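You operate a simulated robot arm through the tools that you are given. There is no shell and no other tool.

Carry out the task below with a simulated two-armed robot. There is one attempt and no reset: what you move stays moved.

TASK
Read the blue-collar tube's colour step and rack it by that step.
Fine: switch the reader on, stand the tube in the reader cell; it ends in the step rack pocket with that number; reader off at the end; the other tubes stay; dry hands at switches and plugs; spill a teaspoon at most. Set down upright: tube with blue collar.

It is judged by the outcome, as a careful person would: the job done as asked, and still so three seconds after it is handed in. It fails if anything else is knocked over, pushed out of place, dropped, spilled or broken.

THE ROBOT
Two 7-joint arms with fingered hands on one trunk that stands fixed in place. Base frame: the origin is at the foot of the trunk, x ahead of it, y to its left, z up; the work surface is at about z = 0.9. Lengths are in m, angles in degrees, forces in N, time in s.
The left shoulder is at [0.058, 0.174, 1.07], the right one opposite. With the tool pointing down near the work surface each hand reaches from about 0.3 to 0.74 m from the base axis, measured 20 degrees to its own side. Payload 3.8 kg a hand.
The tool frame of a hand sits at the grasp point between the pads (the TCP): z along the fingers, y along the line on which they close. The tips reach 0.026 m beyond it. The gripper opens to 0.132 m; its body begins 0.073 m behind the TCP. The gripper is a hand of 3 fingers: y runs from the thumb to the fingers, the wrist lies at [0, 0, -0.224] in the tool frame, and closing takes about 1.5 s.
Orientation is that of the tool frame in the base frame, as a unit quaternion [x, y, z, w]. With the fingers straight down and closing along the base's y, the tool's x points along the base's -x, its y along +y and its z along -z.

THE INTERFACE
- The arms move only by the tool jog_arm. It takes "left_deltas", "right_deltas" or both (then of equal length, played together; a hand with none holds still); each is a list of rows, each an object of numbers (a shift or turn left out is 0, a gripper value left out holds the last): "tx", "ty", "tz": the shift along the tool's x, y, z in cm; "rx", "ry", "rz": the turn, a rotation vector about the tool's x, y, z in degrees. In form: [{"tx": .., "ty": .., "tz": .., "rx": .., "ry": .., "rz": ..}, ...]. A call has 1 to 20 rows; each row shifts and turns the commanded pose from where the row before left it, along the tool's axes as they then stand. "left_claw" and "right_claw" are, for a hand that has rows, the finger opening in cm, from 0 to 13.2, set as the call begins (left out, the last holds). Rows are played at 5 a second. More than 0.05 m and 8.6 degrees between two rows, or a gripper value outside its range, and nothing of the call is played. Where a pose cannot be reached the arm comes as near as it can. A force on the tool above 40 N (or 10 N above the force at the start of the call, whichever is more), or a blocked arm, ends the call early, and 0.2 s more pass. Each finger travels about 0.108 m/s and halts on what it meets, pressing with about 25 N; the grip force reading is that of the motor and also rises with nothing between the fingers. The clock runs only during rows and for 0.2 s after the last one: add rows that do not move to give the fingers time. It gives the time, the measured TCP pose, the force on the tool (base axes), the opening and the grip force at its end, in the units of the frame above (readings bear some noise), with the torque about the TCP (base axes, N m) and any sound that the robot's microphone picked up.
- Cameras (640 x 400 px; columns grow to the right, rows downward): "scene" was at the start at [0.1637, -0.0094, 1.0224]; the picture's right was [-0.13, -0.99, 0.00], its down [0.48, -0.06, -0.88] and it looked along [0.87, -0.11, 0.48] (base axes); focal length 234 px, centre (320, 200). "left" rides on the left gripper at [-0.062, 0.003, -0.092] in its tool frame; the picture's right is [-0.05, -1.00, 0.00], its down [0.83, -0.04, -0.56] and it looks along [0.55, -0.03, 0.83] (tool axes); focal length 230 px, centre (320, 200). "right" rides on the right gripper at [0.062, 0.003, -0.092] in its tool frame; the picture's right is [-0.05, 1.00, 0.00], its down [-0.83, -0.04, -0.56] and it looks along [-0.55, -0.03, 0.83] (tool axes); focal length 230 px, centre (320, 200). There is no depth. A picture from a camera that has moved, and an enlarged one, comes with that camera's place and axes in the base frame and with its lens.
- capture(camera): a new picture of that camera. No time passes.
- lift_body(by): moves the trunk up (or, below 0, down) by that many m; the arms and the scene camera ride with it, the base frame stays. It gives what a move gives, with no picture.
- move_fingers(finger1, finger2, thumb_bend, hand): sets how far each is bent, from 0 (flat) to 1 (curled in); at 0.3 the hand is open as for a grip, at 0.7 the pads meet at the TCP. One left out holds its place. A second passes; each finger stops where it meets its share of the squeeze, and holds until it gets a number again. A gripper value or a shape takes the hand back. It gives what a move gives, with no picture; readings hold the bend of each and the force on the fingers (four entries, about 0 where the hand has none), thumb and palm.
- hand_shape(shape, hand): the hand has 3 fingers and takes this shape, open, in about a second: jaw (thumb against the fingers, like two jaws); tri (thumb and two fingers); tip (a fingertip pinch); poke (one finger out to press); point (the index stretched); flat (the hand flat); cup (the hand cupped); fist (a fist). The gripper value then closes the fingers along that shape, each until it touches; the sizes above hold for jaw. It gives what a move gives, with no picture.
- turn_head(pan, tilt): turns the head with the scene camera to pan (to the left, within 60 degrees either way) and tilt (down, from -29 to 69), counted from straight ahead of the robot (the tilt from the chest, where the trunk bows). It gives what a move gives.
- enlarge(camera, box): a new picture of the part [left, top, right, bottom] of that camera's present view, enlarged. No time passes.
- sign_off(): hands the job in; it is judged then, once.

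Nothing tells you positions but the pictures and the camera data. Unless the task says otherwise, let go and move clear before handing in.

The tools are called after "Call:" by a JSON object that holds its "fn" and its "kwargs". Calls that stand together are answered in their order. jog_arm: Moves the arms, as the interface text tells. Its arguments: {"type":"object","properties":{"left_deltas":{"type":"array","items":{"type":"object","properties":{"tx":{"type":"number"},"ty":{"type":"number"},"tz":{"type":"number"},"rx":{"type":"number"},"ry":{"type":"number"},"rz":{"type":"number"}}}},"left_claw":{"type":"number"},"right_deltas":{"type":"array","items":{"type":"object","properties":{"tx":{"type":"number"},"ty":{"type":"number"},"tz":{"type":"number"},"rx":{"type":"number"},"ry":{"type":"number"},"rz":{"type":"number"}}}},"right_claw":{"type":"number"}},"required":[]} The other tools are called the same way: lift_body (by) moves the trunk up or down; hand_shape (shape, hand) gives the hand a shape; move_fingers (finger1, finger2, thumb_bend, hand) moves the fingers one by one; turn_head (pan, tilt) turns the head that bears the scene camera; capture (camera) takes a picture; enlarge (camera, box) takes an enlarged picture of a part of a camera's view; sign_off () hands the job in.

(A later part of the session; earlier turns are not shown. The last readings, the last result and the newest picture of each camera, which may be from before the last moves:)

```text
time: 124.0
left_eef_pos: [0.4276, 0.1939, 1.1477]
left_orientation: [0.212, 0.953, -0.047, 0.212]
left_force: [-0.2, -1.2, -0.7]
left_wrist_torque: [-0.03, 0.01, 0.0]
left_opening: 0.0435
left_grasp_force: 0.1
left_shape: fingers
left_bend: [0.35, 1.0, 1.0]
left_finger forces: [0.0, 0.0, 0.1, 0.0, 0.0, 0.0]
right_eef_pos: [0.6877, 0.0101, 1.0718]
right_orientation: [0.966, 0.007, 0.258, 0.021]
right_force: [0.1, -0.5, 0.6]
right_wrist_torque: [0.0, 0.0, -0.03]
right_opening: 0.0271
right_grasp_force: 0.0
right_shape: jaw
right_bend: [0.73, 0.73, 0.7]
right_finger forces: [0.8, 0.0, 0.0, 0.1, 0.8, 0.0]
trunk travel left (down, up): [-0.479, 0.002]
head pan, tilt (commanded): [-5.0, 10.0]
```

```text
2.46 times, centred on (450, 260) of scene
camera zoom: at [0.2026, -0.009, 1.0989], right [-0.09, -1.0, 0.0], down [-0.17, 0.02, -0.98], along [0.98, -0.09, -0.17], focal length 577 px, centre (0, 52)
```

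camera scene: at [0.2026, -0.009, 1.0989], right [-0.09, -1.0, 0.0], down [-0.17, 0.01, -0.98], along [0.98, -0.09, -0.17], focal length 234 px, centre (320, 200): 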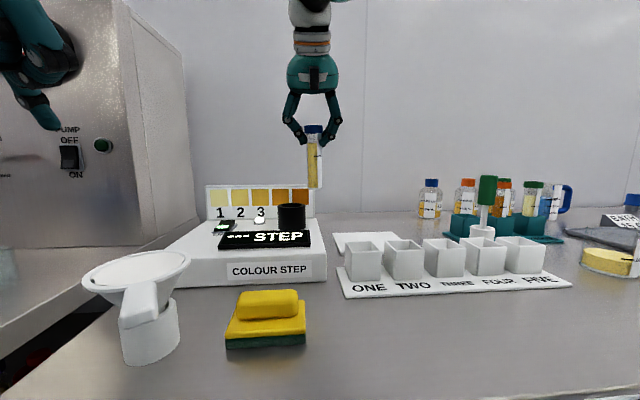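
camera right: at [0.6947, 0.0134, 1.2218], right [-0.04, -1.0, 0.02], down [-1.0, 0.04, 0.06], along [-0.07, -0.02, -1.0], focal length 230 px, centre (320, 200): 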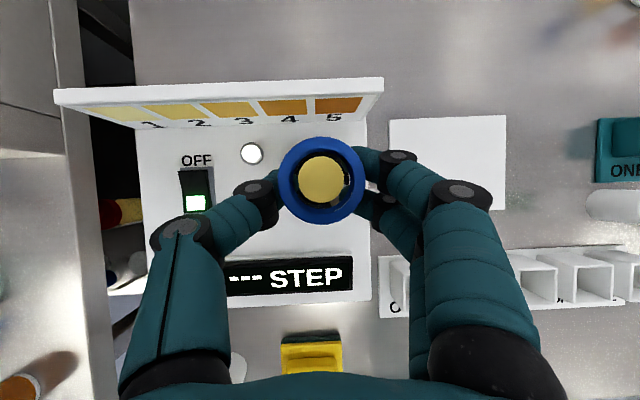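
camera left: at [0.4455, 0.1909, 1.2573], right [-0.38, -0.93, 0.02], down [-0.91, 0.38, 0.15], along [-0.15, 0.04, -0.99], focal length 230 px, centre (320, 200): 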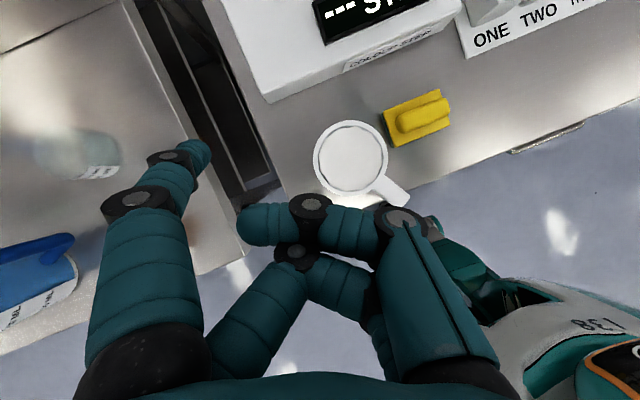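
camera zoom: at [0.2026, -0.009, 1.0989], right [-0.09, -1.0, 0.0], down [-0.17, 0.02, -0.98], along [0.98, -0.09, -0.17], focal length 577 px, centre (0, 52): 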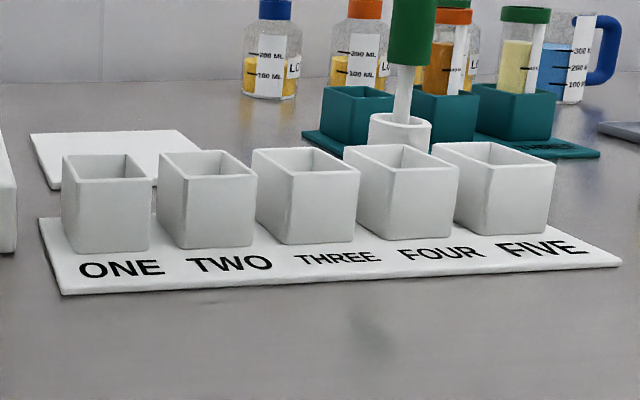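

The fingers reached their commanded gap without pressing on the tube. I'll close them further to get a firm grip.

Call:
{"fn": "jog_arm", "kwargs": {"right_deltas": [{}, {}, {}, {}, {}], "right_claw": 1.6}}

Call:
{"fn": "enlarge", "kwargs": {"camera": "scene", "box": [200, 120, 360, 260]}}

Call:
{"fn": "enlarge", "kwargs": {"camera": "right", "box": [200, 80, 440, 290]}}

```text
time: 125.2
left_eef_pos: [0.429, 0.1936, 1.1469]
left_orientation: [0.211, 0.953, -0.046, 0.212]
left_force: [-0.3, -0.1, -0.1]
left_wrist_torque: [0.01, -0.01, -0.01]
left_opening: 0.0436
left_grasp_force: 0.1
left_shape: fingers
left_bend: [0.35, 1.0, 1.0]
left_finger forces: [0.0, 0.0, 0.0, 0.0, 0.1, 0.0]
right_eef_pos: [0.6887, 0.0108, 1.0698]
right_orientation: [0.966, 0.006, 0.258, 0.021]
right_force: [-1.3, -0.5, -0.4]
right_wrist_torque: [-0.05, 0.07, -0.02]
right_opening: 0.0214
right_grasp_force: 25.0
right_shape: jaw
right_bend: [0.73, 0.72, 0.7]
right_finger forces: [11.0, 10.6, 0.0, 0.0, 20.4, 0.0]
trunk travel left (down, up): [-0.479, 0.002]
head pan, tilt (commanded): [-5.0, 10.0]
```

```text
2.86 times, centred on (280, 190) of scene
camera zoom: at [0.2026, -0.009, 1.0989], right [-0.09, -1.0, 0.0], down [-0.17, 0.02, -0.98], along [0.98, -0.09, -0.17], focal length 670 px, centre (434, 229)
```

zoom: 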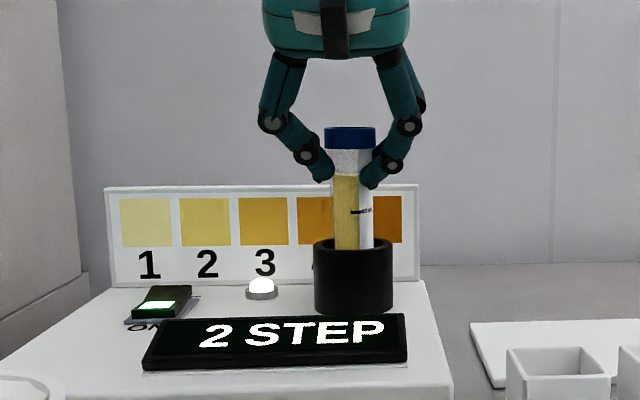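

```text
1.90 times, centred on (320, 185) of right
camera zoom: at [0.694, 0.0127, 1.181], right [-0.04, -1.0, 0.02], down [-1.0, 0.04, 0.07], along [-0.07, -0.02, -1.0], focal length 438 px, centre (320, 229)
```

zoom: 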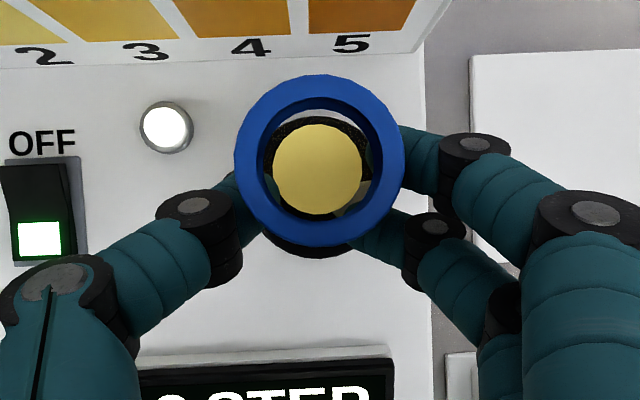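

Firm grip (25 N) with the tube upright. I'll lift it straight out of the cell.

Call:
{"fn": "jog_arm", "kwargs": {"right_deltas": [{"tx": 0.5, "ty": 0.04, "tz": -0.87}, {"tx": 0.5, "ty": 0.04, "tz": -0.87}, {"tx": 0.5, "ty": 0.04, "tz": -0.87}, {"tx": 0.5, "ty": 0.04, "tz": -0.87}, {"tx": 0.5, "ty": 0.04, "tz": -0.87}, {"tx": 0.5, "ty": 0.04, "tz": -0.87}, {"tx": 0.5, "ty": 0.04, "tz": -0.87}, {"tx": 0.5, "ty": 0.04, "tz": -0.87}, {}]}}

Call:
{"fn": "capture", "kwargs": {"camera": "scene"}}

Call:
{"fn": "capture", "kwargs": {"camera": "right"}}

```text
time: 127.2
left_eef_pos: [0.429, 0.1947, 1.1481]
left_orientation: [0.212, 0.953, -0.048, 0.211]
left_force: [-0.6, 0.2, -0.4]
left_wrist_torque: [0.0, -0.01, -0.02]
left_opening: 0.0436
left_grasp_force: 0.0
left_shape: fingers
left_bend: [0.35, 1.0, 1.0]
left_finger forces: [0.0, 0.0, 0.0, 0.0, 0.0, 0.1]
right_eef_pos: [0.6889, 0.0093, 1.1513]
right_orientation: [0.966, 0.006, 0.258, 0.021]
right_force: [0.6, -0.2, -0.5]
right_wrist_torque: [0.05, 0.0, 0.0]
right_opening: 0.0212
right_grasp_force: 25.0
right_shape: jaw
right_bend: [0.73, 0.72, 0.7]
right_finger forces: [11.5, 10.0, 0.0, 0.0, 20.2, 0.0]
trunk travel left (down, up): [-0.479, 0.002]
head pan, tilt (commanded): [-5.0, 10.0]
```

```text
taken
camera scene: at [0.2028, -0.0094, 1.0988], right [-0.09, -1.0, 0.0], down [-0.17, 0.02, -0.98], along [0.98, -0.09, -0.17], focal length 234 px, centre (320, 200)
```

scene: 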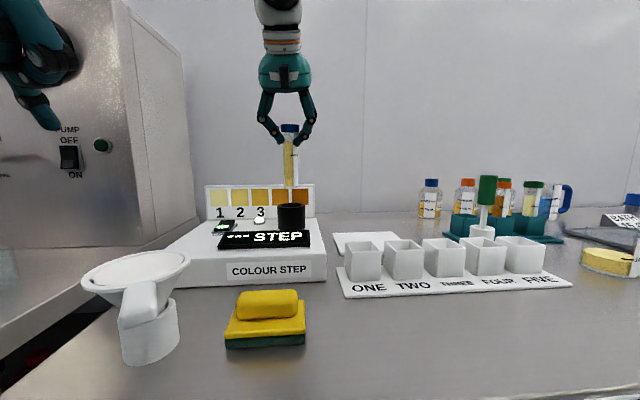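

```text
taken
camera right: at [0.6952, 0.0115, 1.2615], right [-0.04, -1.0, 0.02], down [-1.0, 0.04, 0.07], along [-0.07, -0.01, -1.0], focal length 230 px, centre (320, 200)
```

right: 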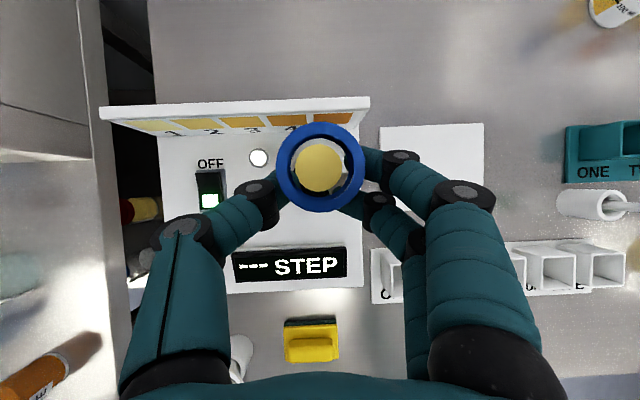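

The tube is out of the cell. I'll carry it toward the step rack at a height that clears everything, stopping short of pocket TWO to measure the pocket.

Call:
{"fn": "jog_arm", "kwargs": {"right_deltas": [{"tx": -0.5, "ty": 0.6, "tz": -0.26}, {"tx": -1.07, "ty": 1.3, "tz": -0.55}, {"tx": -1.07, "ty": 1.3, "tz": -0.55}, {"tx": -1.07, "ty": 1.3, "tz": -0.55}, {"tx": -1.07, "ty": 1.3, "tz": -0.55}, {"tx": -1.07, "ty": 1.3, "tz": -0.55}, {"tx": -1.07, "ty": 1.3, "tz": -0.55}, {"tx": -1.07, "ty": 1.3, "tz": -0.55}, {"tx": -1.07, "ty": 1.3, "tz": -0.55}, {"tx": -0.5, "ty": 0.6, "tz": -0.26}, {}]}}

Call:
{"fn": "capture", "kwargs": {"camera": "scene"}}

Call:
{"fn": "capture", "kwargs": {"camera": "right"}}

```text
time: 129.7
left_eef_pos: [0.4293, 0.1945, 1.1485]
left_orientation: [0.211, 0.953, -0.046, 0.211]
left_force: [-0.2, 0.1, 0.3]
left_wrist_torque: [-0.01, 0.04, 0.03]
left_opening: 0.0438
left_grasp_force: 0.1
left_shape: fingers
left_bend: [0.35, 1.0, 1.0]
left_finger forces: [0.0, 0.0, 0.0, 0.0, 0.1, 0.0]
right_eef_pos: [0.5807, -0.1057, 1.1511]
right_orientation: [0.966, 0.007, 0.259, 0.021]
right_force: [0.3, 0.9, 0.0]
right_wrist_torque: [0.01, 0.02, 0.01]
right_opening: 0.0212
right_grasp_force: 24.6
right_shape: jaw
right_bend: [0.73, 0.72, 0.7]
right_finger forces: [11.5, 9.7, 0.0, 0.0, 20.3, 0.0]
trunk travel left (down, up): [-0.479, 0.002]
head pan, tilt (commanded): [-5.0, 10.0]
```

```text
taken
camera scene: at [0.2027, -0.009, 1.0989], right [-0.09, -1.0, 0.0], down [-0.17, 0.01, -0.98], along [0.98, -0.09, -0.17], focal length 234 px, centre (320, 200)
```

scene: 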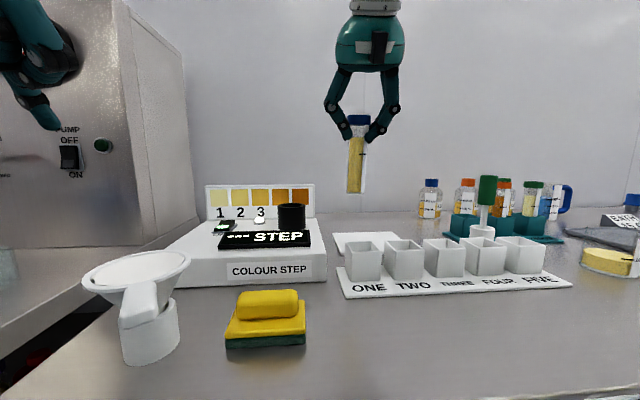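

```text
taken
camera right: at [0.5861, -0.104, 1.262], right [-0.04, -1.0, 0.02], down [-1.0, 0.05, 0.06], along [-0.07, -0.02, -1.0], focal length 230 px, centre (320, 200)
```

right: 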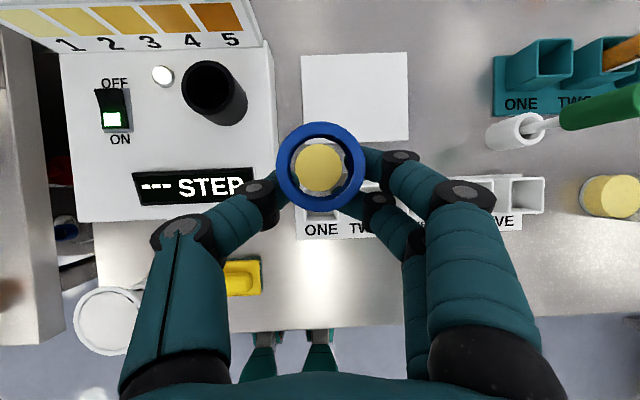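

I measure pocket TWO's centre at about (0.562, -0.182). I'll move the tube over it and lower to just above the rim to check alignment.

Call:
{"fn": "jog_arm", "kwargs": {"right_deltas": [{"tx": -0.64, "ty": 1.5, "tz": -0.29}, {"tx": -0.64, "ty": 1.5, "tz": -0.29}, {"tx": -0.64, "ty": 1.5, "tz": -0.29}, {"tx": -0.64, "ty": 1.5, "tz": -0.29}, {"tx": -0.64, "ty": 1.5, "tz": -0.29}, {"tx": -0.5, "ty": -0.04, "tz": 0.87}, {"tx": -0.5, "ty": -0.04, "tz": 0.87}, {"tx": -0.5, "ty": -0.04, "tz": 0.87}, {}, {}]}}

Call:
{"fn": "turn_head", "kwargs": {"pan": -22, "tilt": 15}}

Call:
{"fn": "capture", "kwargs": {"camera": "scene"}}

Call:
{"fn": "capture", "kwargs": {"camera": "right"}}

```text
time: 131.8
left_eef_pos: [0.4281, 0.1927, 1.1469]
left_orientation: [0.212, 0.953, -0.047, 0.212]
left_force: [0.1, 0.2, -0.3]
left_wrist_torque: [-0.01, 0.0, 0.0]
left_opening: 0.0438
left_grasp_force: 0.0
left_shape: fingers
left_bend: [0.35, 1.0, 1.0]
left_finger forces: [0.1, 0.1, 0.0, 0.0, 0.0, 0.0]
right_eef_pos: [0.5469, -0.1802, 1.121]
right_orientation: [0.966, 0.007, 0.258, 0.021]
right_force: [0.2, 0.2, 0.0]
right_wrist_torque: [-0.02, -0.03, 0.01]
right_opening: 0.018
right_grasp_force: 25.0
right_shape: jaw
right_bend: [0.72, 0.75, 0.72]
right_finger forces: [15.9, 0.0, 0.0, 0.1, 16.7, 0.0]
trunk travel left (down, up): [-0.479, 0.002]
head pan, tilt (commanded): [-5.0, 10.0]
```

```text
time: 132.7
left_eef_pos: [0.4286, 0.1937, 1.1486]
left_orientation: [0.212, 0.953, -0.047, 0.211]
left_force: [-0.5, -0.3, -0.1]
left_wrist_torque: [-0.01, 0.0, -0.02]
left_opening: 0.0437
left_grasp_force: 0.0
left_shape: fingers
left_bend: [0.35, 1.0, 1.0]
left_finger forces: [0.1, 0.0, 0.0, 0.1, 0.1, 0.1]
right_eef_pos: [0.5461, -0.1809, 1.1199]
right_orientation: [0.966, 0.007, 0.257, 0.021]
right_force: [-0.3, -0.1, 0.2]
right_wrist_torque: [-0.02, 0.01, -0.01]
right_opening: 0.0177
right_grasp_force: 24.4
right_shape: jaw
right_bend: [0.72, 0.75, 0.72]
right_finger forces: [15.8, 0.0, 0.0, 0.0, 16.6, 0.0]
trunk travel left (down, up): [-0.479, 0.002]
head pan, tilt (commanded): [-22.0, 15.0]
```

```text
taken
camera scene: at [0.1966, -0.0358, 1.0908], right [-0.37, -0.93, 0.0], down [-0.24, 0.1, -0.97], along [0.9, -0.36, -0.26], focal length 234 px, centre (320, 200)
```

scene: 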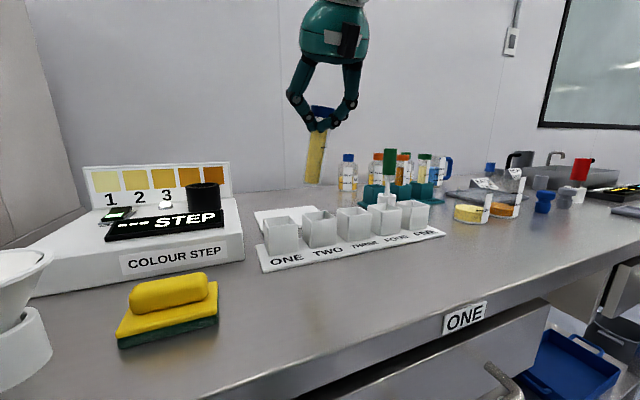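

```text
taken
camera right: at [0.552, -0.1783, 1.2307], right [-0.04, -1.0, 0.02], down [-1.0, 0.04, 0.06], along [-0.07, -0.02, -1.0], focal length 230 px, centre (320, 200)
```

right: 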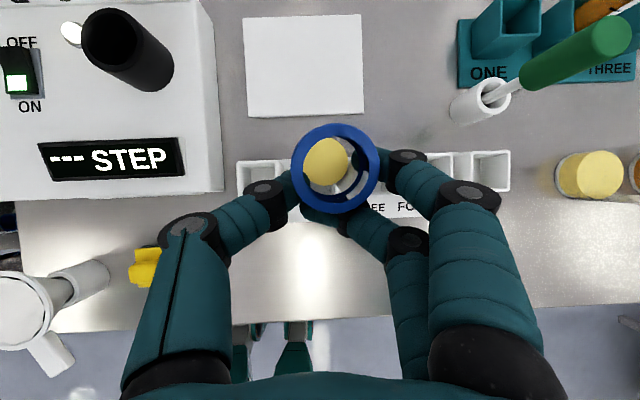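

The grip has shifted: one finger lost contact and the tube is tilting. I'll look closely before doing anything else.

Call:
{"fn": "enlarge", "kwargs": {"camera": "scene", "box": [240, 60, 420, 280]}}

Call:
{"fn": "enlarge", "kwargs": {"camera": "right", "box": [240, 90, 440, 250]}}

```text
1.82 times, centred on (330, 170) of scene
camera zoom: at [0.1966, -0.0358, 1.0908], right [-0.37, -0.93, 0.0], down [-0.24, 0.1, -0.97], along [0.9, -0.36, -0.26], focal length 426 px, centre (302, 254)
```

zoom: 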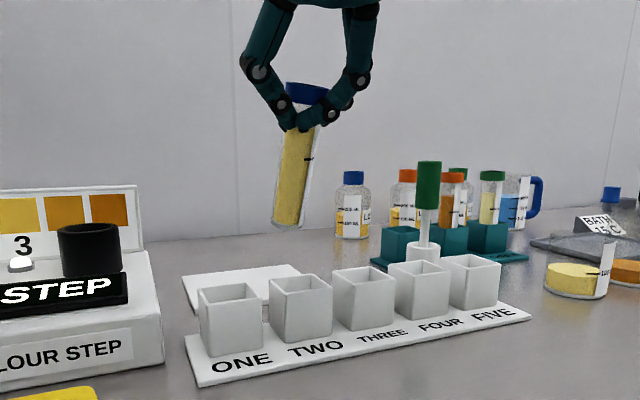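

```text
2.50 times, centred on (340, 170) of right
camera zoom: at [0.552, -0.1783, 1.2307], right [-0.04, -1.0, 0.02], down [-1.0, 0.04, 0.06], along [-0.07, -0.02, -1.0], focal length 575 px, centre (270, 275)
```

zoom: 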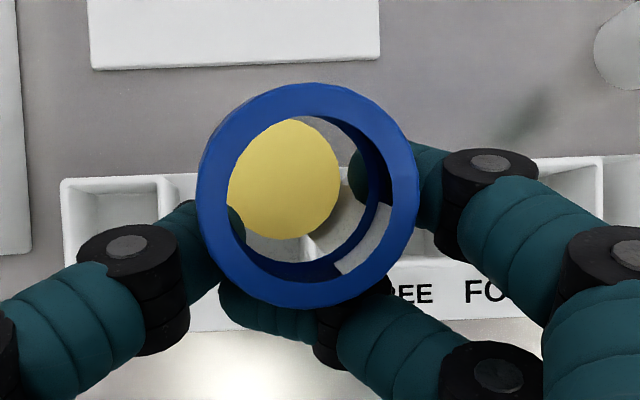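

The tube now leans about 10°, pinched diagonally between the thumb and one finger. It is stable but not ideal. I'll tilt the hand to bring the tube upright again over pocket TWO, gently, then check.

Call:
{"fn": "jog_arm", "kwargs": {"right_deltas": [{"rx": -0.54, "ry": -1.65, "rz": -0.4}, {"rx": -0.54, "ry": -1.65, "rz": -0.4}, {"rx": -0.54, "ry": -1.65, "rz": -0.4}, {"rx": -0.54, "ry": -1.65, "rz": -0.4}, {"rx": -0.54, "ry": -1.65, "rz": -0.4}, {"rx": -0.54, "ry": -1.65, "rz": -0.4}, {}]}}

Call:
{"fn": "enlarge", "kwargs": {"camera": "scene", "box": [240, 60, 420, 280]}}

Call:
{"fn": "enlarge", "kwargs": {"camera": "right", "box": [240, 90, 440, 250]}}

```text
time: 134.2
left_eef_pos: [0.4276, 0.1949, 1.1478]
left_orientation: [0.212, 0.953, -0.048, 0.211]
left_force: [-0.3, -0.6, -0.1]
left_wrist_torque: [0.0, 0.0, 0.01]
left_opening: 0.0438
left_grasp_force: 0.1
left_shape: fingers
left_bend: [0.35, 1.0, 1.0]
left_finger forces: [0.0, 0.0, 0.1, 0.0, 0.0, 0.0]
right_eef_pos: [0.5455, -0.1807, 1.1207]
right_orientation: [0.983, 0.017, 0.172, 0.055]
right_force: [-0.4, 0.0, 1.1]
right_wrist_torque: [0.01, 0.0, 0.0]
right_opening: 0.0178
right_grasp_force: 24.9
right_shape: jaw
right_bend: [0.72, 0.75, 0.72]
right_finger forces: [15.8, 0.1, 0.0, 0.1, 16.5, 0.0]
trunk travel left (down, up): [-0.479, 0.002]
head pan, tilt (commanded): [-22.0, 15.0]
```

```text
1.82 times, centred on (330, 170) of scene
camera zoom: at [0.1966, -0.036, 1.0908], right [-0.37, -0.93, 0.0], down [-0.24, 0.1, -0.97], along [0.9, -0.36, -0.26], focal length 426 px, centre (302, 254)
```

zoom: 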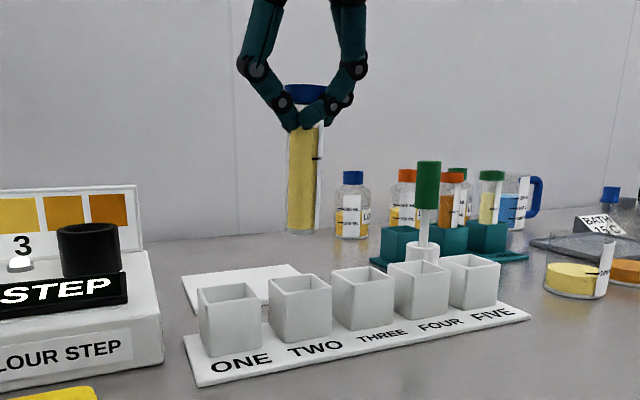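

```text
2.50 times, centred on (340, 170) of right
camera zoom: at [0.5705, -0.1715, 1.2286], right [-0.03, -0.99, 0.1], down [-0.97, 0.05, 0.23], along [-0.24, -0.09, -0.97], focal length 575 px, centre (270, 275)
```

zoom: 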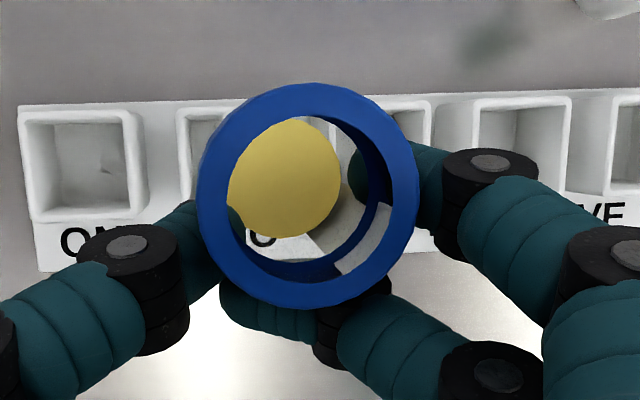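

The tube is upright again, directly measured from above. I'll zoom in from the head camera to compare the tube bottom with the pocket TWO rim.

Call:
{"fn": "enlarge", "kwargs": {"camera": "scene", "box": [280, 140, 380, 265]}}

```text
3.20 times, centred on (330, 202) of scene
camera zoom: at [0.1966, -0.036, 1.0908], right [-0.37, -0.93, 0.0], down [-0.24, 0.1, -0.97], along [0.9, -0.36, -0.26], focal length 750 px, centre (288, 192)
```

zoom: 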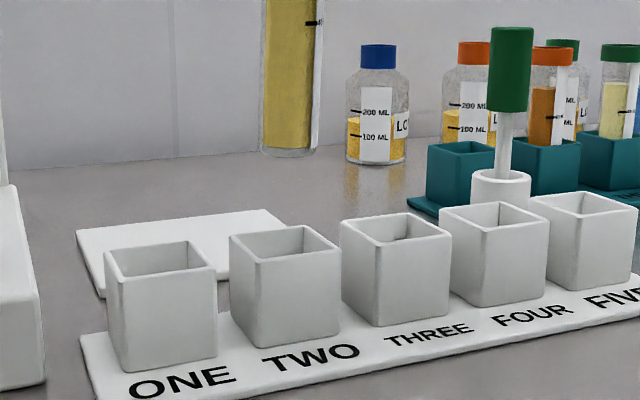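

Measured consistently from both cameras, the tube is about 4 mm to the right of pocket TWO's centre. I'll correct that and lower to just above the rim.

Call:
{"fn": "jog_arm", "kwargs": {"right_deltas": [{"tx": 0.2, "ty": -0.4}, {"tx": -0.336, "ty": -0.114, "tz": 0.933}, {"tx": -0.336, "ty": -0.114, "tz": 0.933}, {"tx": -0.336, "ty": -0.114, "tz": 0.933}, {}]}}

Call:
{"fn": "enlarge", "kwargs": {"camera": "scene", "box": [280, 100, 380, 265]}}

Call:
{"fn": "enlarge", "kwargs": {"camera": "right", "box": [240, 90, 440, 250]}}

```text
time: 135.4
left_eef_pos: [0.4291, 0.1941, 1.1476]
left_orientation: [0.212, 0.953, -0.047, 0.212]
left_force: [0.0, 0.3, -0.2]
left_wrist_torque: [-0.01, -0.02, 0.04]
left_opening: 0.0438
left_grasp_force: 0.1
left_shape: fingers
left_bend: [0.35, 1.0, 1.0]
left_finger forces: [0.0, 0.0, 0.0, 0.0, 0.0, 0.0]
right_eef_pos: [0.5471, -0.1783, 1.0901]
right_orientation: [0.983, 0.018, 0.173, 0.054]
right_force: [0.2, 0.1, -0.6]
right_wrist_torque: [0.01, 0.06, 0.02]
right_opening: 0.0178
right_grasp_force: 24.9
right_shape: jaw
right_bend: [0.72, 0.75, 0.72]
right_finger forces: [15.8, 0.0, 0.0, 0.1, 16.7, 0.1]
trunk travel left (down, up): [-0.479, 0.002]
head pan, tilt (commanded): [-22.0, 15.0]
```

```text
2.42 times, centred on (330, 182) of scene
camera zoom: at [0.1966, -0.0359, 1.0908], right [-0.37, -0.93, 0.0], down [-0.24, 0.1, -0.97], along [0.9, -0.36, -0.26], focal length 568 px, centre (296, 242)
```

zoom: 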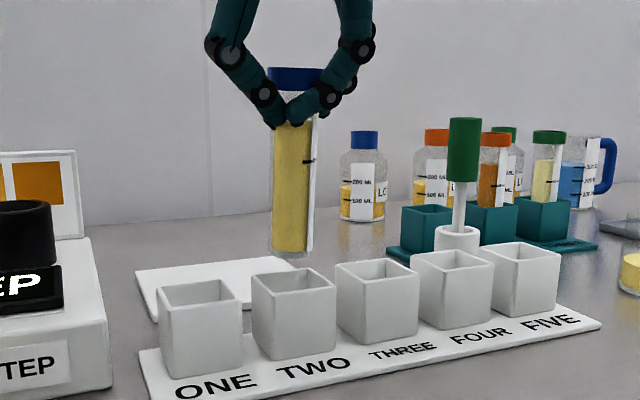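

```text
2.50 times, centred on (340, 170) of right
camera zoom: at [0.5722, -0.1678, 1.1975], right [-0.03, -0.99, 0.1], down [-0.97, 0.05, 0.23], along [-0.24, -0.09, -0.97], focal length 575 px, centre (270, 275)
```

zoom: 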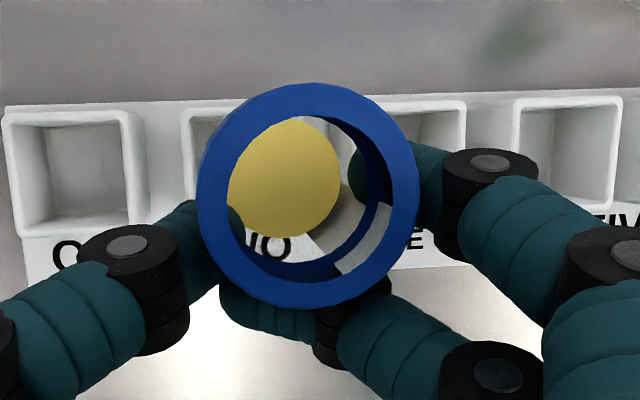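

The tube bottom is right above pocket TWO's opening. I'll lower it slowly into the pocket, checking at the rim.

Call:
{"fn": "jog_arm", "kwargs": {"right_deltas": [{"ty": -0.15}, {"tx": -0.168, "ty": -0.057, "tz": 0.467}, {"tx": -0.168, "ty": -0.057, "tz": 0.467}, {"tx": -0.168, "ty": -0.057, "tz": 0.467}, {"tx": -0.168, "ty": -0.057, "tz": 0.467}, {}]}}

Call:
{"fn": "enlarge", "kwargs": {"camera": "scene", "box": [280, 100, 380, 265]}}

```text
time: 136.8
left_eef_pos: [0.4278, 0.195, 1.148]
left_orientation: [0.21, 0.953, -0.046, 0.212]
left_force: [-0.8, 0.2, 0.3]
left_wrist_torque: [0.02, 0.0, -0.02]
left_opening: 0.0439
left_grasp_force: 0.0
left_shape: fingers
left_bend: [0.35, 1.0, 1.0]
left_finger forces: [0.1, 0.0, 0.1, 0.1, 0.0, 0.0]
right_eef_pos: [0.546, -0.1749, 1.0719]
right_orientation: [0.983, 0.018, 0.174, 0.054]
right_force: [-0.6, 0.7, 2.6]
right_wrist_torque: [-0.03, -0.02, 0.0]
right_opening: 0.0178
right_grasp_force: 25.0
right_shape: jaw
right_bend: [0.72, 0.75, 0.72]
right_finger forces: [16.1, 0.0, 0.1, 0.0, 16.9, 0.0]
trunk travel left (down, up): [-0.479, 0.002]
head pan, tilt (commanded): [-22.0, 15.0]
```

```text
2.42 times, centred on (330, 182) of scene
camera zoom: at [0.1964, -0.0359, 1.0909], right [-0.37, -0.93, 0.0], down [-0.24, 0.1, -0.97], along [0.9, -0.36, -0.26], focal length 568 px, centre (296, 242)
```

zoom: 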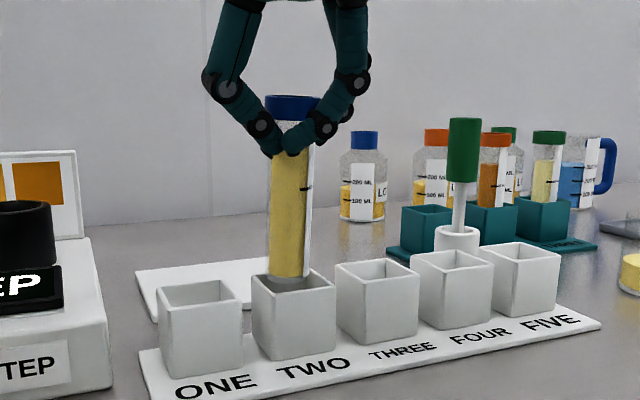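

The tube bottom appears inside the opening. There's a very slight contact force, so I'll lower another 5 mm and check.

Call:
{"fn": "jog_arm", "kwargs": {"right_deltas": [{"tx": -0.168, "ty": -0.057, "tz": 0.467}, {}]}}

Call:
{"fn": "enlarge", "kwargs": {"camera": "scene", "box": [290, 180, 370, 260]}}

Call:
{"fn": "enlarge", "kwargs": {"camera": "right", "box": [240, 90, 440, 250]}}

```text
time: 137.4
left_eef_pos: [0.4271, 0.1941, 1.1489]
left_orientation: [0.211, 0.953, -0.047, 0.213]
left_force: [-1.1, -0.2, 0.3]
left_wrist_torque: [0.03, 0.0, -0.01]
left_opening: 0.0438
left_grasp_force: 0.0
left_shape: fingers
left_bend: [0.35, 1.0, 1.0]
left_finger forces: [0.0, 0.0, 0.0, 0.0, 0.1, 0.0]
right_eef_pos: [0.5467, -0.1734, 1.0689]
right_orientation: [0.983, 0.016, 0.176, 0.054]
right_force: [-3.0, -0.7, 17.6]
right_wrist_torque: [-0.18, -0.21, -0.06]
right_opening: 0.0191
right_grasp_force: 24.6
right_shape: jaw
right_bend: [0.72, 0.75, 0.73]
right_finger forces: [17.0, 0.1, 0.1, 0.0, 19.5, 0.0]
trunk travel left (down, up): [-0.479, 0.002]
head pan, tilt (commanded): [-22.0, 15.0]
```

```text
5.00 times, centred on (330, 220) of scene
camera zoom: at [0.1952, -0.0356, 1.0914], right [-0.37, -0.93, 0.0], down [-0.24, 0.1, -0.97], along [0.9, -0.36, -0.26], focal length 1172 px, centre (270, 100)
```

zoom: 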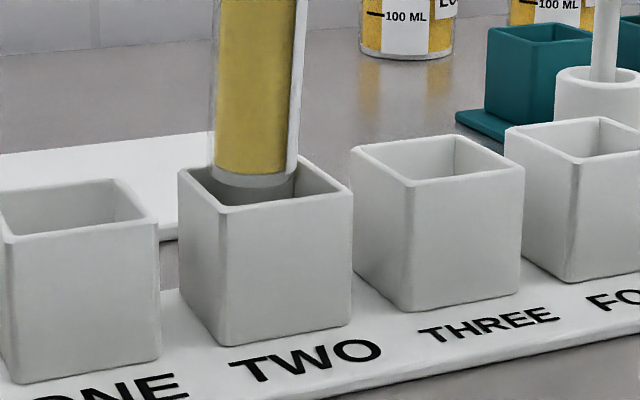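

```text
2.50 times, centred on (340, 170) of right
camera zoom: at [0.5706, -0.1653, 1.1764], right [-0.03, -0.99, 0.09], down [-0.97, 0.05, 0.23], along [-0.23, -0.08, -0.97], focal length 575 px, centre (270, 275)
```

zoom: 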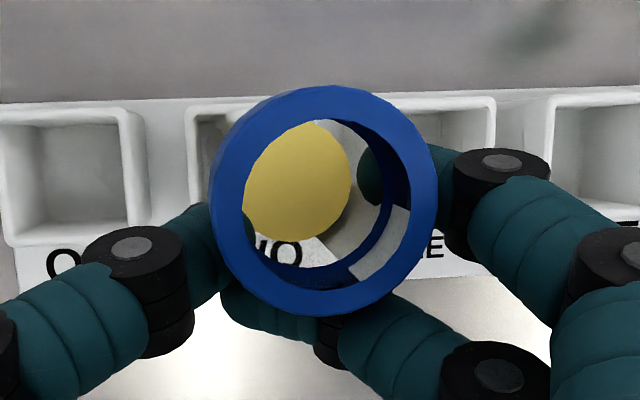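

The tube bottom caught the far edge of the pocket; it's about 8 mm too far forward. I'll lift 8 mm, shift 8 mm toward the robot, and look again.

Call:
{"fn": "jog_arm", "kwargs": {"right_deltas": [{"tx": 0.135, "ty": 0.045, "tz": -0.37}, {"tx": 0.135, "ty": 0.045, "tz": -0.37}, {"tx": -0.38, "ty": 0.0, "tz": -0.14}, {"tx": -0.38, "ty": 0.0, "tz": -0.14}, {}]}}

Call:
{"fn": "enlarge", "kwargs": {"camera": "scene", "box": [290, 100, 370, 260]}}

Call:
{"fn": "enlarge", "kwargs": {"camera": "scene", "box": [290, 180, 370, 260]}}

Call:
{"fn": "enlarge", "kwargs": {"camera": "right", "box": [240, 90, 440, 250]}}

```text
time: 138.7
left_eef_pos: [0.4284, 0.1941, 1.1474]
left_orientation: [0.212, 0.953, -0.047, 0.211]
left_force: [0.2, 1.3, -0.5]
left_wrist_torque: [0.0, 0.0, 0.01]
left_opening: 0.0439
left_grasp_force: 0.0
left_shape: fingers
left_bend: [0.35, 1.0, 1.0]
left_finger forces: [0.1, 0.1, 0.0, 0.1, 0.0, 0.0]
right_eef_pos: [0.5398, -0.1757, 1.0741]
right_orientation: [0.983, 0.017, 0.173, 0.055]
right_force: [0.9, 0.3, -0.1]
right_wrist_torque: [0.02, 0.0, 0.0]
right_opening: 0.0191
right_grasp_force: 25.3
right_shape: jaw
right_bend: [0.72, 0.75, 0.73]
right_finger forces: [14.9, 0.0, 0.0, 0.0, 16.3, 0.0]
trunk travel left (down, up): [-0.479, 0.002]
head pan, tilt (commanded): [-22.0, 15.0]
```

```text
2.50 times, centred on (330, 180) of scene
camera zoom: at [0.1967, -0.0359, 1.0907], right [-0.37, -0.93, 0.0], down [-0.24, 0.1, -0.97], along [0.9, -0.36, -0.26], focal length 586 px, centre (295, 250)
```

zoom: 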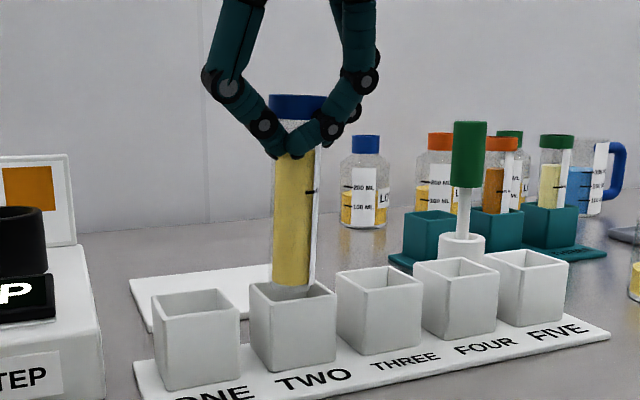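

```text
5.00 times, centred on (330, 220) of scene
camera zoom: at [0.1967, -0.0359, 1.0907], right [-0.37, -0.93, 0.0], down [-0.24, 0.1, -0.97], along [0.9, -0.36, -0.26], focal length 1172 px, centre (270, 100)
```

zoom: 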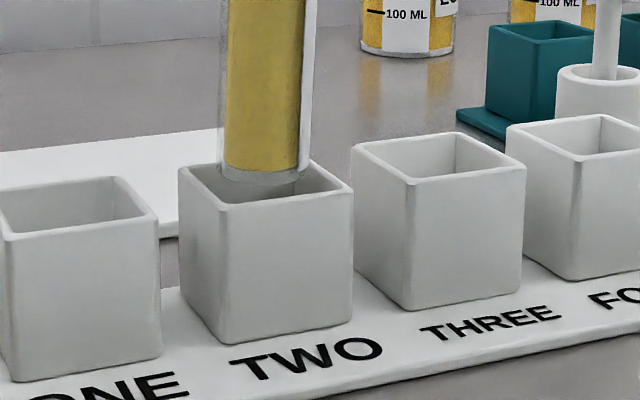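

```text
2.50 times, centred on (340, 170) of right
camera zoom: at [0.5653, -0.1655, 1.1805], right [-0.03, -0.99, 0.1], down [-0.97, 0.05, 0.23], along [-0.24, -0.09, -0.97], focal length 575 px, centre (270, 275)
```

zoom: 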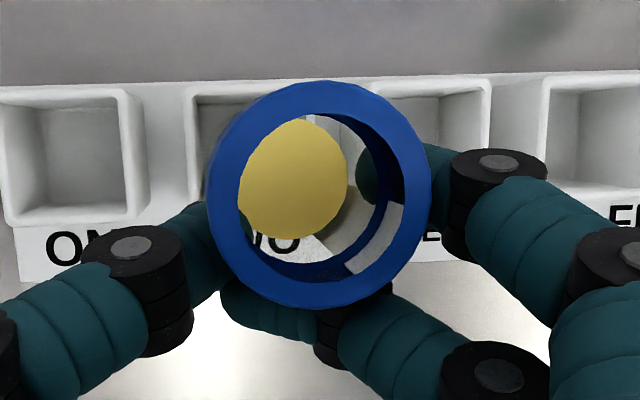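

Now the tube bottom looks centred over the opening. Lowering again in small steps.

Call:
{"fn": "jog_arm", "kwargs": {"right_deltas": [{"tx": -0.168, "ty": -0.057, "tz": 0.467}, {"tx": -0.168, "ty": -0.057, "tz": 0.467}, {}]}}

Call:
{"fn": "enlarge", "kwargs": {"camera": "scene", "box": [290, 180, 370, 260]}}

```text
time: 139.4
left_eef_pos: [0.4289, 0.1936, 1.1466]
left_orientation: [0.211, 0.953, -0.047, 0.211]
left_force: [-0.4, -0.2, -0.4]
left_wrist_torque: [0.02, 0.0, 0.03]
left_opening: 0.0437
left_grasp_force: 0.0
left_shape: fingers
left_bend: [0.35, 1.0, 1.0]
left_finger forces: [0.1, 0.0, 0.0, 0.0, 0.0, 0.0]
right_eef_pos: [0.5405, -0.1732, 1.0632]
right_orientation: [0.983, 0.018, 0.173, 0.054]
right_force: [0.5, -0.1, 0.1]
right_wrist_torque: [0.01, -0.02, 0.06]
right_opening: 0.0189
right_grasp_force: 25.1
right_shape: jaw
right_bend: [0.72, 0.75, 0.73]
right_finger forces: [14.8, 0.0, 0.0, 0.0, 16.3, 0.0]
trunk travel left (down, up): [-0.479, 0.002]
head pan, tilt (commanded): [-22.0, 15.0]
```

```text
5.00 times, centred on (330, 220) of scene
camera zoom: at [0.1966, -0.0359, 1.0908], right [-0.37, -0.93, 0.0], down [-0.24, 0.1, -0.97], along [0.9, -0.36, -0.26], focal length 1172 px, centre (270, 100)
```

zoom: 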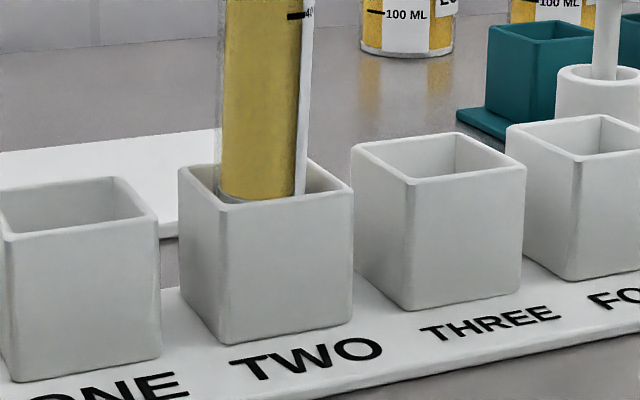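

The tube's bottom is now inside pocket TWO with no contact force. I'll continue lowering.

Call:
{"fn": "jog_arm", "kwargs": {"right_deltas": [{"tx": -0.2, "ty": -0.068, "tz": 0.56}, {"tx": -0.2, "ty": -0.068, "tz": 0.56}, {"tx": -0.2, "ty": -0.068, "tz": 0.56}, {}]}}

Call:
{"fn": "enlarge", "kwargs": {"camera": "scene", "box": [270, 120, 390, 260]}}

```text
time: 140.4
left_eef_pos: [0.4293, 0.1944, 1.1479]
left_orientation: [0.211, 0.953, -0.047, 0.211]
left_force: [0.1, 0.5, 0.1]
left_wrist_torque: [-0.02, -0.02, -0.02]
left_opening: 0.0435
left_grasp_force: 0.1
left_shape: fingers
left_bend: [0.35, 1.0, 1.0]
left_finger forces: [0.1, 0.1, 0.0, 0.0, 0.0, 0.0]
right_eef_pos: [0.5392, -0.1745, 1.0472]
right_orientation: [0.983, 0.017, 0.173, 0.054]
right_force: [-0.3, 0.2, -0.6]
right_wrist_torque: [-0.02, -0.01, 0.03]
right_opening: 0.0187
right_grasp_force: 24.9
right_shape: jaw
right_bend: [0.72, 0.75, 0.73]
right_finger forces: [14.8, 0.1, 0.0, 0.0, 16.3, 0.0]
trunk travel left (down, up): [-0.479, 0.002]
head pan, tilt (commanded): [-22.0, 15.0]
```

```text
2.86 times, centred on (330, 190) of scene
camera zoom: at [0.1966, -0.0359, 1.0908], right [-0.37, -0.93, 0.0], down [-0.24, 0.1, -0.97], along [0.9, -0.36, -0.26], focal length 670 px, centre (291, 229)
```

zoom: 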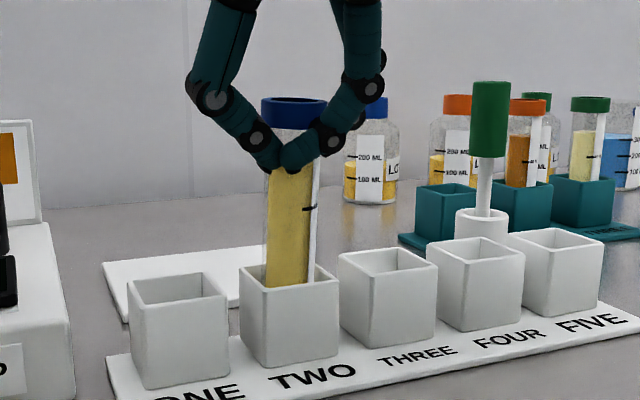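

Going in smoothly with no force. I'll lower the rest in small steps until it touches the floor of the pocket.

Call:
{"fn": "jog_arm", "kwargs": {"right_deltas": [{"tx": -0.168, "ty": -0.057, "tz": 0.467}, {"tx": -0.168, "ty": -0.057, "tz": 0.467}, {}]}}

Call:
{"fn": "jog_arm", "kwargs": {"right_deltas": [{"tx": -0.1, "ty": -0.034, "tz": 0.28}, {"tx": -0.1, "ty": -0.034, "tz": 0.28}, {}]}}

Call:
{"fn": "enlarge", "kwargs": {"camera": "scene", "box": [270, 120, 390, 260]}}

```text
time: 141.2
left_eef_pos: [0.4282, 0.1939, 1.1482]
left_orientation: [0.211, 0.953, -0.045, 0.211]
left_force: [0.0, 0.1, 0.5]
left_wrist_torque: [-0.01, 0.04, 0.0]
left_opening: 0.0438
left_grasp_force: 0.1
left_shape: fingers
left_bend: [0.35, 1.0, 1.0]
left_finger forces: [0.0, 0.1, 0.0, 0.0, 0.0, 0.1]
right_eef_pos: [0.5395, -0.175, 1.0369]
right_orientation: [0.983, 0.017, 0.173, 0.054]
right_force: [-0.5, -0.6, -0.4]
right_wrist_torque: [0.01, 0.01, -0.02]
right_opening: 0.0189
right_grasp_force: 24.9
right_shape: jaw
right_bend: [0.72, 0.75, 0.73]
right_finger forces: [14.8, 0.0, 0.0, 0.0, 16.3, 0.0]
trunk travel left (down, up): [-0.479, 0.002]
head pan, tilt (commanded): [-22.0, 15.0]
```

```text
time: 142.1
left_eef_pos: [0.429, 0.1941, 1.1476]
left_orientation: [0.211, 0.953, -0.046, 0.212]
left_force: [0.4, -0.1, 0.8]
left_wrist_torque: [-0.02, 0.0, 0.0]
left_opening: 0.0439
left_grasp_force: 0.1
left_shape: fingers
left_bend: [0.35, 1.0, 1.0]
left_finger forces: [0.1, 0.0, 0.0, 0.0, 0.0, 0.0]
right_eef_pos: [0.539, -0.1757, 1.0319]
right_orientation: [0.983, 0.018, 0.173, 0.054]
right_force: [-0.2, 0.3, 0.2]
right_wrist_torque: [0.01, 0.02, 0.03]
right_opening: 0.0187
right_grasp_force: 24.9
right_shape: jaw
right_bend: [0.72, 0.75, 0.73]
right_finger forces: [14.7, 0.0, 0.0, 0.1, 16.3, 0.1]
trunk travel left (down, up): [-0.479, 0.002]
head pan, tilt (commanded): [-22.0, 15.0]
```

```text
2.86 times, centred on (330, 190) of scene
camera zoom: at [0.1966, -0.0359, 1.0908], right [-0.37, -0.93, 0.0], down [-0.24, 0.1, -0.97], along [0.9, -0.36, -0.26], focal length 670 px, centre (291, 229)
```

zoom: 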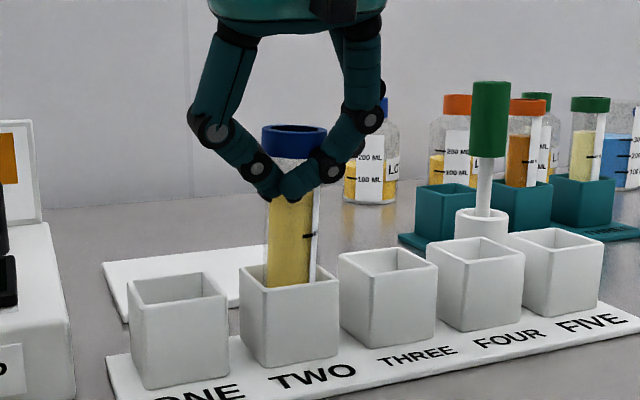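

Call:
{"fn": "jog_arm", "kwargs": {"right_deltas": [{"tx": -0.1, "ty": -0.034, "tz": 0.28}, {"tx": -0.1, "ty": -0.034, "tz": 0.28}, {}]}}

```text
time: 142.8
left_eef_pos: [0.4274, 0.1943, 1.149]
left_orientation: [0.212, 0.953, -0.047, 0.212]
left_force: [0.3, -0.4, -0.6]
left_wrist_torque: [0.0, -0.02, 0.0]
left_opening: 0.0442
left_grasp_force: 0.0
left_shape: fingers
left_bend: [0.35, 1.0, 1.0]
left_finger forces: [0.1, 0.0, 0.0, 0.1, 0.0, 0.0]
right_eef_pos: [0.5391, -0.1736, 1.0249]
right_orientation: [0.983, 0.017, 0.175, 0.054]
right_force: [-0.3, 0.4, 7.4]
right_wrist_torque: [-0.06, -0.1, 0.02]
right_opening: 0.019
right_grasp_force: 24.6
right_shape: jaw
right_bend: [0.72, 0.75, 0.73]
right_finger forces: [15.2, 0.0, 0.1, 0.0, 17.5, 0.0]
trunk travel left (down, up): [-0.479, 0.002]
head pan, tilt (commanded): [-22.0, 15.0]
```

The tube has reached the pocket floor (7 N). I'll release it by opening the fingers in place.

Call:
{"fn": "jog_arm", "kwargs": {"right_deltas": [{"tx": 0.05, "ty": 0.017, "tz": -0.14}, {}, {}, {}, {}], "right_claw": 5.6}}

Call:
{"fn": "enlarge", "kwargs": {"camera": "scene", "box": [270, 120, 390, 260]}}

Call:
{"fn": "enlarge", "kwargs": {"camera": "right", "box": [200, 80, 440, 270]}}

```text
time: 144.1
left_eef_pos: [0.4287, 0.1942, 1.1479]
left_orientation: [0.211, 0.953, -0.047, 0.211]
left_force: [-0.2, -0.2, -0.5]
left_wrist_torque: [-0.01, -0.02, -0.03]
left_opening: 0.044
left_grasp_force: 0.1
left_shape: fingers
left_bend: [0.35, 1.0, 1.0]
left_finger forces: [0.0, 0.1, 0.0, 0.0, 0.0, 0.0]
right_eef_pos: [0.5395, -0.1745, 1.0265]
right_orientation: [0.983, 0.017, 0.173, 0.055]
right_force: [0.0, 1.2, -0.4]
right_wrist_torque: [0.01, 0.0, -0.04]
right_opening: 0.0556
right_grasp_force: 0.0
right_shape: jaw
right_bend: [0.73, 0.73, 0.7]
right_finger forces: [0.0, 0.0, 0.0, 0.1, 0.0, 0.0]
trunk travel left (down, up): [-0.479, 0.002]
head pan, tilt (commanded): [-22.0, 15.0]
```

```text
2.86 times, centred on (330, 190) of scene
camera zoom: at [0.1965, -0.0359, 1.0908], right [-0.37, -0.93, 0.0], down [-0.24, 0.1, -0.97], along [0.9, -0.36, -0.26], focal length 670 px, centre (291, 229)
```

zoom: 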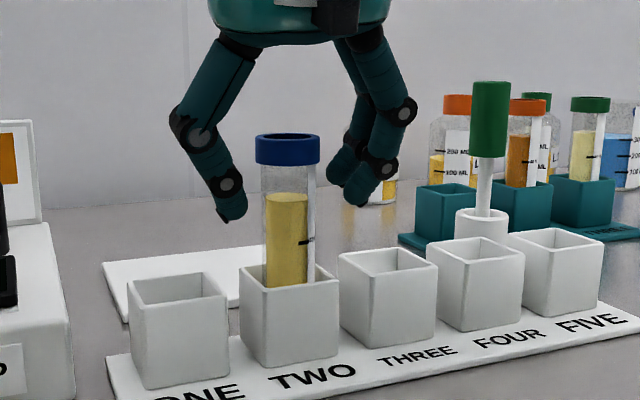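

```text
2.11 times, centred on (320, 175) of right
camera zoom: at [0.564, -0.1659, 1.1328], right [-0.03, -0.99, 0.1], down [-0.97, 0.05, 0.23], along [-0.24, -0.08, -0.97], focal length 484 px, centre (320, 253)
```

zoom: 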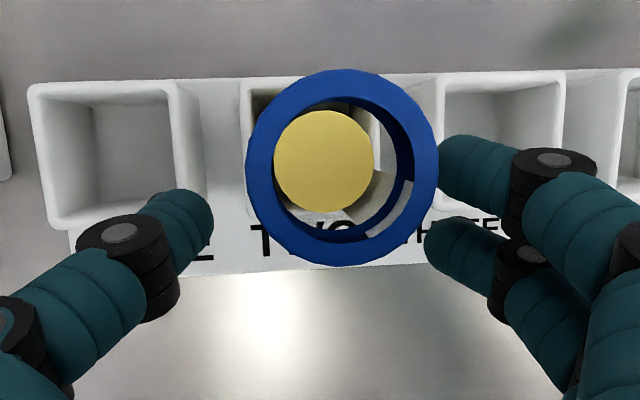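

The tube stands upright in pocket TWO. I'll open the fingers wider and withdraw straight up.

Call:
{"fn": "jog_arm", "kwargs": {"right_deltas": [{}, {}, {}], "right_claw": 8.5}}

Call:
{"fn": "jog_arm", "kwargs": {"right_deltas": [{"tx": 0.336, "ty": 0.114, "tz": -0.933}, {"tx": 0.336, "ty": 0.114, "tz": -0.933}, {"tx": 0.336, "ty": 0.114, "tz": -0.933}, {"tx": 0.336, "ty": 0.114, "tz": -0.933}, {"tx": 0.67, "ty": 0.228, "tz": -1.87}, {"tx": 0.67, "ty": 0.228, "tz": -1.87}, {"tx": 0.67, "ty": 0.228, "tz": -1.87}, {}]}}

Call:
{"fn": "capture", "kwargs": {"camera": "scene"}}

Call:
{"fn": "capture", "kwargs": {"camera": "right"}}

```text
time: 144.8
left_eef_pos: [0.4288, 0.194, 1.1482]
left_orientation: [0.211, 0.953, -0.047, 0.212]
left_force: [0.4, 0.7, -0.5]
left_wrist_torque: [0.0, 0.04, -0.02]
left_opening: 0.0436
left_grasp_force: 0.0
left_shape: fingers
left_bend: [0.35, 1.0, 1.0]
left_finger forces: [0.0, 0.0, 0.0, 0.1, 0.1, 0.0]
right_eef_pos: [0.5397, -0.1749, 1.0256]
right_orientation: [0.983, 0.017, 0.173, 0.054]
right_force: [-0.8, -0.3, 0.1]
right_wrist_torque: [0.03, -0.01, 0.01]
right_opening: 0.0847
right_grasp_force: 0.1
right_shape: jaw
right_bend: [0.7, 0.7, 0.68]
right_finger forces: [0.0, 0.1, 0.1, 0.0, 0.0, 0.0]
trunk travel left (down, up): [-0.479, 0.002]
head pan, tilt (commanded): [-22.0, 15.0]
```

```text
time: 146.7
left_eef_pos: [0.4278, 0.1945, 1.1472]
left_orientation: [0.212, 0.953, -0.047, 0.211]
left_force: [0.1, 0.1, -0.5]
left_wrist_torque: [-0.01, 0.06, 0.01]
left_opening: 0.0437
left_grasp_force: 0.0
left_shape: fingers
left_bend: [0.35, 1.0, 1.0]
left_finger forces: [0.0, 0.0, 0.0, 0.0, 0.0, 0.0]
right_eef_pos: [0.5381, -0.1759, 1.1255]
right_orientation: [0.983, 0.017, 0.173, 0.055]
right_force: [-0.5, -0.8, -0.2]
right_wrist_torque: [0.01, 0.01, 0.01]
right_opening: 0.0849
right_grasp_force: 0.2
right_shape: jaw
right_bend: [0.7, 0.7, 0.68]
right_finger forces: [0.0, 0.0, 0.1, 0.1, 0.0, 0.0]
trunk travel left (down, up): [-0.479, 0.002]
head pan, tilt (commanded): [-22.0, 15.0]
```

```text
taken
camera scene: at [0.1967, -0.036, 1.0907], right [-0.37, -0.93, 0.0], down [-0.24, 0.1, -0.97], along [0.9, -0.36, -0.26], focal length 234 px, centre (320, 200)
```

scene: 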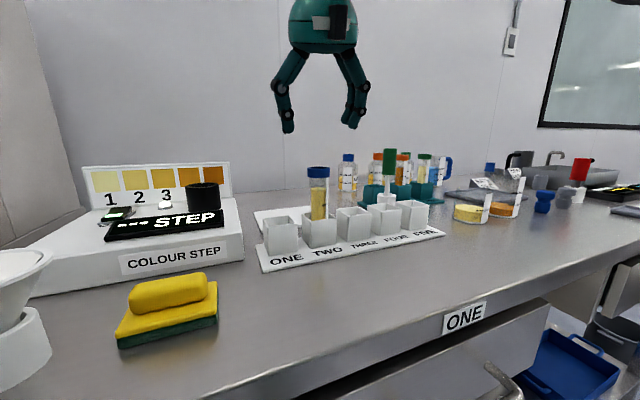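

```text
taken
camera right: at [0.5634, -0.1659, 1.2318], right [-0.03, -0.99, 0.1], down [-0.97, 0.05, 0.23], along [-0.24, -0.08, -0.97], focal length 230 px, centre (320, 200)
```

right: 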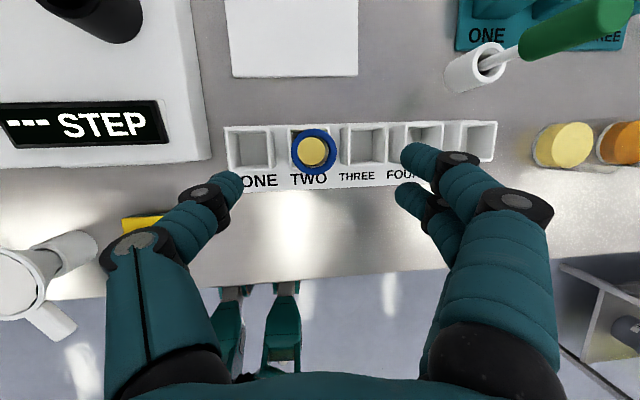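

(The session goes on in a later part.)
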